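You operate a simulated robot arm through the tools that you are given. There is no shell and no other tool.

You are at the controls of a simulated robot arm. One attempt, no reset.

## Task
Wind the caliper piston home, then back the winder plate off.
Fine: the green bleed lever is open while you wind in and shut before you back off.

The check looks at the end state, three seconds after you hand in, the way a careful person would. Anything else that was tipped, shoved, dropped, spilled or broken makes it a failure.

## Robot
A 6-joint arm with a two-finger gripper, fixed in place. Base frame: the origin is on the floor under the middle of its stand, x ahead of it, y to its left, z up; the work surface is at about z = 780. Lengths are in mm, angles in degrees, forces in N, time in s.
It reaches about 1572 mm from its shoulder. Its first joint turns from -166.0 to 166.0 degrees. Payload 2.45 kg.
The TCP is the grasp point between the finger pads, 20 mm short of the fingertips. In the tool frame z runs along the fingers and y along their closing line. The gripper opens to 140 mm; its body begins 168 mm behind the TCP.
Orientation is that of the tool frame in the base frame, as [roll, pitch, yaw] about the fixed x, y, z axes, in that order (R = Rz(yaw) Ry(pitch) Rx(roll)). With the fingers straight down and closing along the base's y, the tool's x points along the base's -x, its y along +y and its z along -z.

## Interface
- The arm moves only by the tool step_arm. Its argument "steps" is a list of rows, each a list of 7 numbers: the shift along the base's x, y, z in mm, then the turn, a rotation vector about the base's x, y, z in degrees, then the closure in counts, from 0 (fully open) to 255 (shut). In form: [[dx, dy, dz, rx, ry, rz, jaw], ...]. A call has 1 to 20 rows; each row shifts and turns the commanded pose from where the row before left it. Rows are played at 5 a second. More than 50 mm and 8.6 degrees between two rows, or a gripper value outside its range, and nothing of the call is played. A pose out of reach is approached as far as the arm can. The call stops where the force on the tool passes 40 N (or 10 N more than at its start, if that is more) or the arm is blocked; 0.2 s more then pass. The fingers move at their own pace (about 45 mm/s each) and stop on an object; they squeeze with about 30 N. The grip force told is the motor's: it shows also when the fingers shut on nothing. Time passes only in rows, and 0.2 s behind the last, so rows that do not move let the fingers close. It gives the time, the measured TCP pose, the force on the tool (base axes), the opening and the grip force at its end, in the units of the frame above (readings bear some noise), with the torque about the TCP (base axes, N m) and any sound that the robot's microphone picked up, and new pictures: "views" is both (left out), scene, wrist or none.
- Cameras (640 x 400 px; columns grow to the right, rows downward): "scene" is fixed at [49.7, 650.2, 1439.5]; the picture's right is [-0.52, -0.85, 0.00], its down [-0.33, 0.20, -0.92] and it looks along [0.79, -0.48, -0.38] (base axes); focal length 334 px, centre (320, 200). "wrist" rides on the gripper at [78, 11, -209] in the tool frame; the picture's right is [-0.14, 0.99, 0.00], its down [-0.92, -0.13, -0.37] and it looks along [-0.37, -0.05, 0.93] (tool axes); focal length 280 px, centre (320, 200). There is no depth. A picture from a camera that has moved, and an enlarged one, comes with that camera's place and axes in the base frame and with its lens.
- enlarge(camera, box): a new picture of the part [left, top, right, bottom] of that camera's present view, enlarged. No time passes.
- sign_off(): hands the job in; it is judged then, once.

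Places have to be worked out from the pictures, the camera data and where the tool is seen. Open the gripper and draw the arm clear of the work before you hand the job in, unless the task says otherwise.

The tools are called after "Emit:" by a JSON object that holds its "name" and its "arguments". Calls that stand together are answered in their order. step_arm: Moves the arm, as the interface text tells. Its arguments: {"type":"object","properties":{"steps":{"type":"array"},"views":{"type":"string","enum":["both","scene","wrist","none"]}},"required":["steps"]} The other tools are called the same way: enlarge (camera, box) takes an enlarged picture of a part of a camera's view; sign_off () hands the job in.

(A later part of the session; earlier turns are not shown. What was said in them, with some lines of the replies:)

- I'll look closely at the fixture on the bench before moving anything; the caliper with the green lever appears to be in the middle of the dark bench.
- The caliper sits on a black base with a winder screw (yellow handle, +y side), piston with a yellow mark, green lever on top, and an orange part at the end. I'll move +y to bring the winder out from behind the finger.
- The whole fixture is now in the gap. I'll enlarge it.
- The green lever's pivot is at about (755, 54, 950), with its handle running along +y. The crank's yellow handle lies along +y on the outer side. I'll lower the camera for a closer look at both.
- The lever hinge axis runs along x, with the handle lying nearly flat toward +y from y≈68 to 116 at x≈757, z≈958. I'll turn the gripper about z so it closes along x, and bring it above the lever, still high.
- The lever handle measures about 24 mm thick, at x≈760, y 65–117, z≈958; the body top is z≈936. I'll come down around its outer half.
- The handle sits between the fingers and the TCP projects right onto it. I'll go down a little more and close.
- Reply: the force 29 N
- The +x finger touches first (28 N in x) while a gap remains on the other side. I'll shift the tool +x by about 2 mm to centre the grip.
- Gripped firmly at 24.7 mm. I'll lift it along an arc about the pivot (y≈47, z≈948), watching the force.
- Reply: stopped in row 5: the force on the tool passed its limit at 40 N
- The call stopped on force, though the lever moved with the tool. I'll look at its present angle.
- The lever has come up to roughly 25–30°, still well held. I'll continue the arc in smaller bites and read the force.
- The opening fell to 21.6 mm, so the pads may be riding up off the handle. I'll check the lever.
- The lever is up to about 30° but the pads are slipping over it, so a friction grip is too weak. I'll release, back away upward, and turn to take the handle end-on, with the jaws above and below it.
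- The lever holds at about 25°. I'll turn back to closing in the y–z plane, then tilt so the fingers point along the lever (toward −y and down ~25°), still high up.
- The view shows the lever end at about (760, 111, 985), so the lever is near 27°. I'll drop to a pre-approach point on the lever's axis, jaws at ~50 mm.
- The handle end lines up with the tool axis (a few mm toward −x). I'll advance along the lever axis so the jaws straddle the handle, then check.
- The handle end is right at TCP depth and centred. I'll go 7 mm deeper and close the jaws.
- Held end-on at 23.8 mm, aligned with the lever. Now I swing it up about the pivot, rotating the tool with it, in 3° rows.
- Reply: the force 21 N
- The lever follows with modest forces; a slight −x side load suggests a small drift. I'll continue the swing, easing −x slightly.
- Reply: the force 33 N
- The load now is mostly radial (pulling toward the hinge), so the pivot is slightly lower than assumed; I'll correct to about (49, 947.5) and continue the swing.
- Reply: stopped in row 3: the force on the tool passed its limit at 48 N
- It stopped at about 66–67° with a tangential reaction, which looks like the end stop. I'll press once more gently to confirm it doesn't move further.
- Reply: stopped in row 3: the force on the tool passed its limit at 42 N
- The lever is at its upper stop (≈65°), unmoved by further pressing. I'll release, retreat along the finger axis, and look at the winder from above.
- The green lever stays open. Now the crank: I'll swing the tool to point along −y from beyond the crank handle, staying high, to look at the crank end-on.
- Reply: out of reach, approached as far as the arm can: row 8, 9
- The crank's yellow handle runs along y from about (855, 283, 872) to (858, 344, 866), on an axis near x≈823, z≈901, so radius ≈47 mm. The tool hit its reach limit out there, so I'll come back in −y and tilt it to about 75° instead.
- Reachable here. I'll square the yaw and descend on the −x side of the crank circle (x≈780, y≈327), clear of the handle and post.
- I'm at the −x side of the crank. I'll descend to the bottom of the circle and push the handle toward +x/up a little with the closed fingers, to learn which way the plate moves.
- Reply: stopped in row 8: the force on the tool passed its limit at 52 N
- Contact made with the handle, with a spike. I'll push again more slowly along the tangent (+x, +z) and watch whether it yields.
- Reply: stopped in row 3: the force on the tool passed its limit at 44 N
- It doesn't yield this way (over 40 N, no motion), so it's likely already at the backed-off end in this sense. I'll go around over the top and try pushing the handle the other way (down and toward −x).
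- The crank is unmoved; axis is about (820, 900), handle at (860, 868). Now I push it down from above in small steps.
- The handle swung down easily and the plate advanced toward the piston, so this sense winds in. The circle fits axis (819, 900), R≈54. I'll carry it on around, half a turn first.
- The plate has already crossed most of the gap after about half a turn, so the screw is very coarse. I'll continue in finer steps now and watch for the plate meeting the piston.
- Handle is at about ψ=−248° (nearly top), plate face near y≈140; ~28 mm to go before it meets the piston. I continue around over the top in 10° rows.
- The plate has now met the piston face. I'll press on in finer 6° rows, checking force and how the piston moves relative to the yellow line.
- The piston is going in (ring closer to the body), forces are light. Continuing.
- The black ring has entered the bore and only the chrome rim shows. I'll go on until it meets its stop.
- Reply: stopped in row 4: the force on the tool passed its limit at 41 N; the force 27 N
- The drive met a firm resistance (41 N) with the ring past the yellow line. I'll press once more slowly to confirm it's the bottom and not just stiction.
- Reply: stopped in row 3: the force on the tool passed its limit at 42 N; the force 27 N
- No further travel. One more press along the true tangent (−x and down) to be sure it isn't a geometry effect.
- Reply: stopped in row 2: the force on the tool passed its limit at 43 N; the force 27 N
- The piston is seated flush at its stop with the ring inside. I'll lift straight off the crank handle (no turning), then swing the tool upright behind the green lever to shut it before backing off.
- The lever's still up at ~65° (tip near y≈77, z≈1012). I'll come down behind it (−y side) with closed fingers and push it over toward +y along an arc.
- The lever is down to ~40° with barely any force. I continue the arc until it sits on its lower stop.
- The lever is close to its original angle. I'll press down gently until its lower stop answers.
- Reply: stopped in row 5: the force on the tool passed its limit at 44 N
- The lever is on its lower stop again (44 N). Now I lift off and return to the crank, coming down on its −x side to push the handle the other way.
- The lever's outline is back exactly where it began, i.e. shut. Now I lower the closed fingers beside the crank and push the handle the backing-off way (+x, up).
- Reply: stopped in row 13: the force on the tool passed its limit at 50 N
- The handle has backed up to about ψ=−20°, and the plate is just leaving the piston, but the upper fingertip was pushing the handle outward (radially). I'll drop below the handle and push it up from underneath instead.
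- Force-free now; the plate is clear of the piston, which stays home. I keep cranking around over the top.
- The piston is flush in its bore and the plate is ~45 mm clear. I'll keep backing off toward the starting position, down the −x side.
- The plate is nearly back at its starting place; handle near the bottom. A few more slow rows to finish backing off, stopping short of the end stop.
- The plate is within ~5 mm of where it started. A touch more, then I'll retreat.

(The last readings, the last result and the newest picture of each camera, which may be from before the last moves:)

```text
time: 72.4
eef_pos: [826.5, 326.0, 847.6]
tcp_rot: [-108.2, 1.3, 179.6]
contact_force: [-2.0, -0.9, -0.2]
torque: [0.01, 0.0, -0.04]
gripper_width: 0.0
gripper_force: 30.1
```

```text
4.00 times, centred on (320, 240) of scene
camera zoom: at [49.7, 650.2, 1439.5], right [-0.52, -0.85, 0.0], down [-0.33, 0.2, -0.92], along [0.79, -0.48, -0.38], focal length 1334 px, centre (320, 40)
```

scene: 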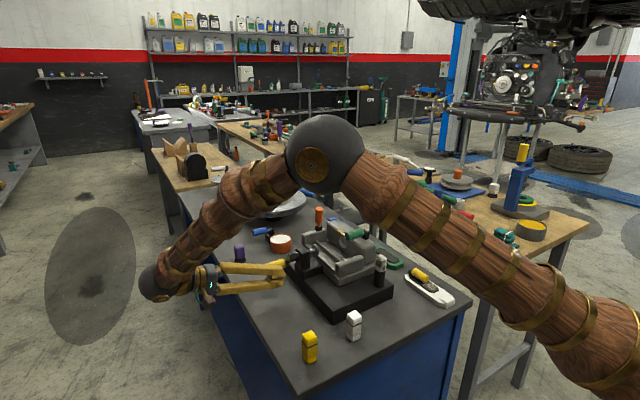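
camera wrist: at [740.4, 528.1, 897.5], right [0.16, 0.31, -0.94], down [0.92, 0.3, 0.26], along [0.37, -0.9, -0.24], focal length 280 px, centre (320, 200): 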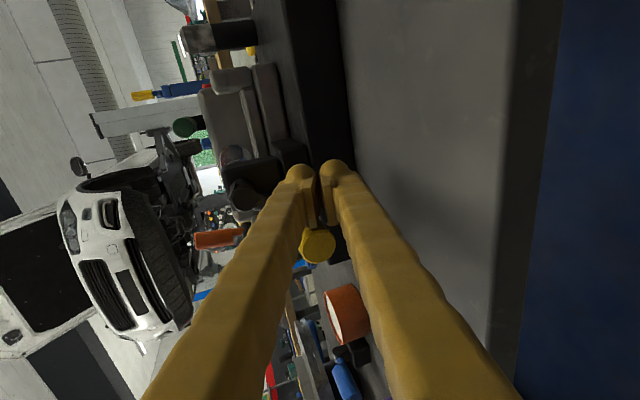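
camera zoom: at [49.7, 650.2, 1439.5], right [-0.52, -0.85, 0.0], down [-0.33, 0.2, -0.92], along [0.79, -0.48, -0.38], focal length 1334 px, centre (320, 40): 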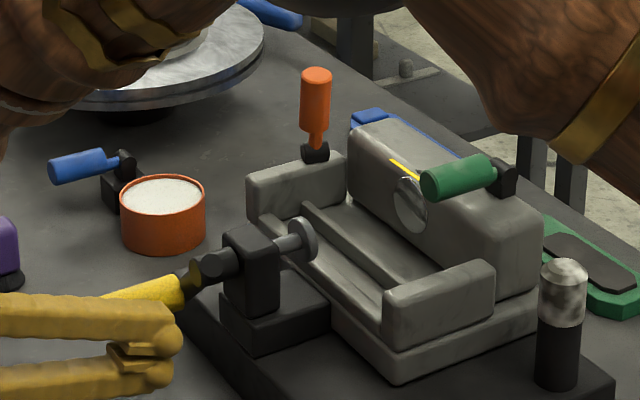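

The plate is fully backed off, piston flush, lever shut. I'll pull away in −x, rise clear, turn upright and open the gripper.

Emit:
{"name": "step_arm", "arguments": {"steps": [[-18, 0, 0, 0, 0, 0, 255], [-18, 0, 0, 0, 0, 0, 255], [0, 0, 40, 0, 0, 0, 255], [0, 0, 45, 0, 0, 0, 255], [0, 0, 45, 0, 0, 0, 255], [0, 0, 45, 0, 0, 0, 255], [0, 0, 40, 0, 0, 0, 255], [-15, -20, 15, 7.95, 0, 0, 255], [-15, -20, 15, 7.95, 0, 0, 255], [-15, -20, 15, 7.95, 0, 0, 220], [-15, -20, 15, 7.95, 0, 0, 180], [-15, -20, 15, 7.95, 0, 0, 140], [-15, -20, 15, 7.95, 0, 0, 100], [-15, -20, 15, 7.95, 0, 0, 60], [-15, -20, 15, 7.95, 0, 0, 20], [-15, -20, 15, 7.95, 0, 0, 0], [0, 0, 0, 0, 0, 0, 0], [0, 0, 0, 0, 0, 0, 0]]}}

Emit:
{"name": "enlarge", "arguments": {"camera": "scene", "box": [240, 190, 400, 290]}}

Emit:
{"name": "enlarge", "arguments": {"camera": "wrist", "box": [200, 80, 460, 280]}}

```text
time: 76.2
eef_pos: [656.8, 145.8, 1196.0]
tcp_rot: [-179.9, 0.1, 178.6]
contact_force: [-0.2, 1.0, 0.1]
torque: [0.02, -0.03, 0.01]
gripper_width: 140.2
gripper_force: 0.1
camera wrist: at [576.8, 157.2, 1405.0], right [0.16, 0.99, 0.0], down [0.92, -0.15, 0.37], along [0.37, -0.06, -0.93], focal length 280 px, centre (320, 200)
```

scene: 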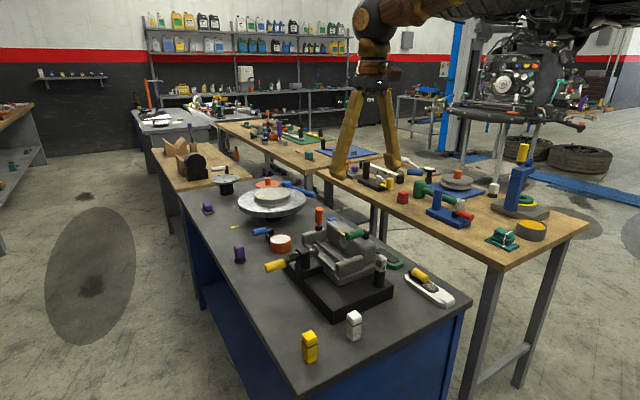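
wrist: 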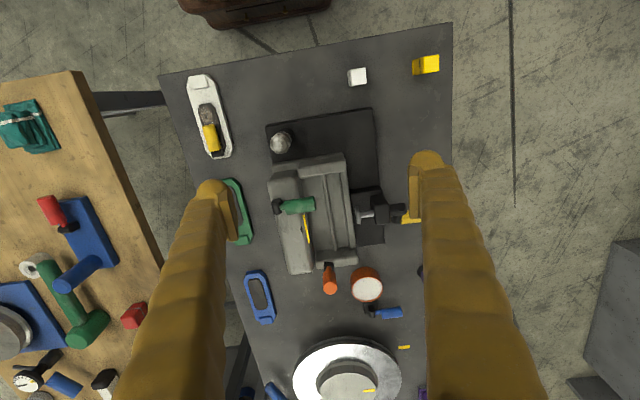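

```text
4.00 times, centred on (320, 240) of scene
camera zoom: at [49.7, 650.2, 1439.5], right [-0.52, -0.85, 0.0], down [-0.33, 0.2, -0.92], along [0.79, -0.48, -0.38], focal length 1334 px, centre (320, 40)
```

zoom: 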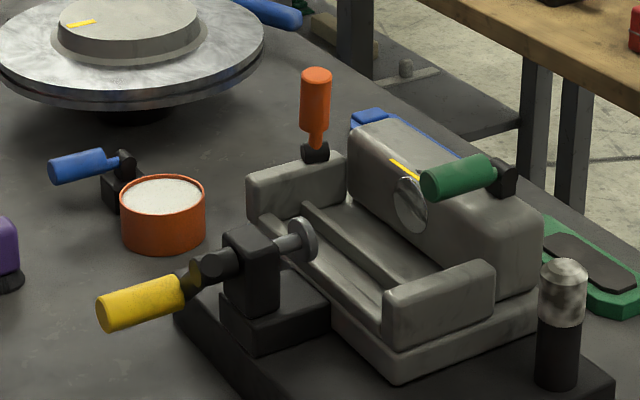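

```text
2.00 times, centred on (330, 180) of wrist
camera zoom: at [576.8, 157.2, 1405.0], right [0.16, 0.99, 0.0], down [0.92, -0.15, 0.37], along [0.37, -0.06, -0.93], focal length 561 px, centre (300, 240)
```

zoom: 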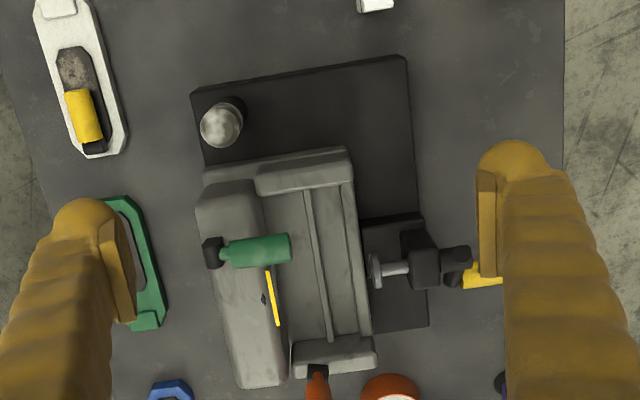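

The final views show the piston flush in its bore and the winder plate backed off to about where it started. The green lever is shut on its lower stop, nothing else on the bench has moved, and the gripper is open and clear. Handing in.

Emit:
{"name": "sign_off", "arguments": {}}

```text
The job is handed in.
```

The caliper piston is wound home, and the winder plate is backed off to within a few millimetres of where it started. The job is handed in; I haven't seen the check's result.

- **Bleed lever:** I raised the green lever to its upper stop before winding in. I pressed it back onto its lower stop before backing off, and it ended where it began. I took that starting position as shut, since nothing on it is marked; the piston did wind in easily with it raised.
- **Piston:** I wound it in until it met a firm stop, and more pressing at about 40 N didn't move it. It sits flush in the bore and stayed there when the plate came off.
- **Winder:** The crank took just over one turn each way. I stopped a little short of the backed-off end.
- **Rest of the bench:** Nothing else looks moved in the final pictures. The gripper is open and clear of the work.

Two things went less smoothly. My first grip on the lever slipped, so I took it again from the end. I also pushed the crank the wrong way at first, against its backed-off stop, and it didn't move.
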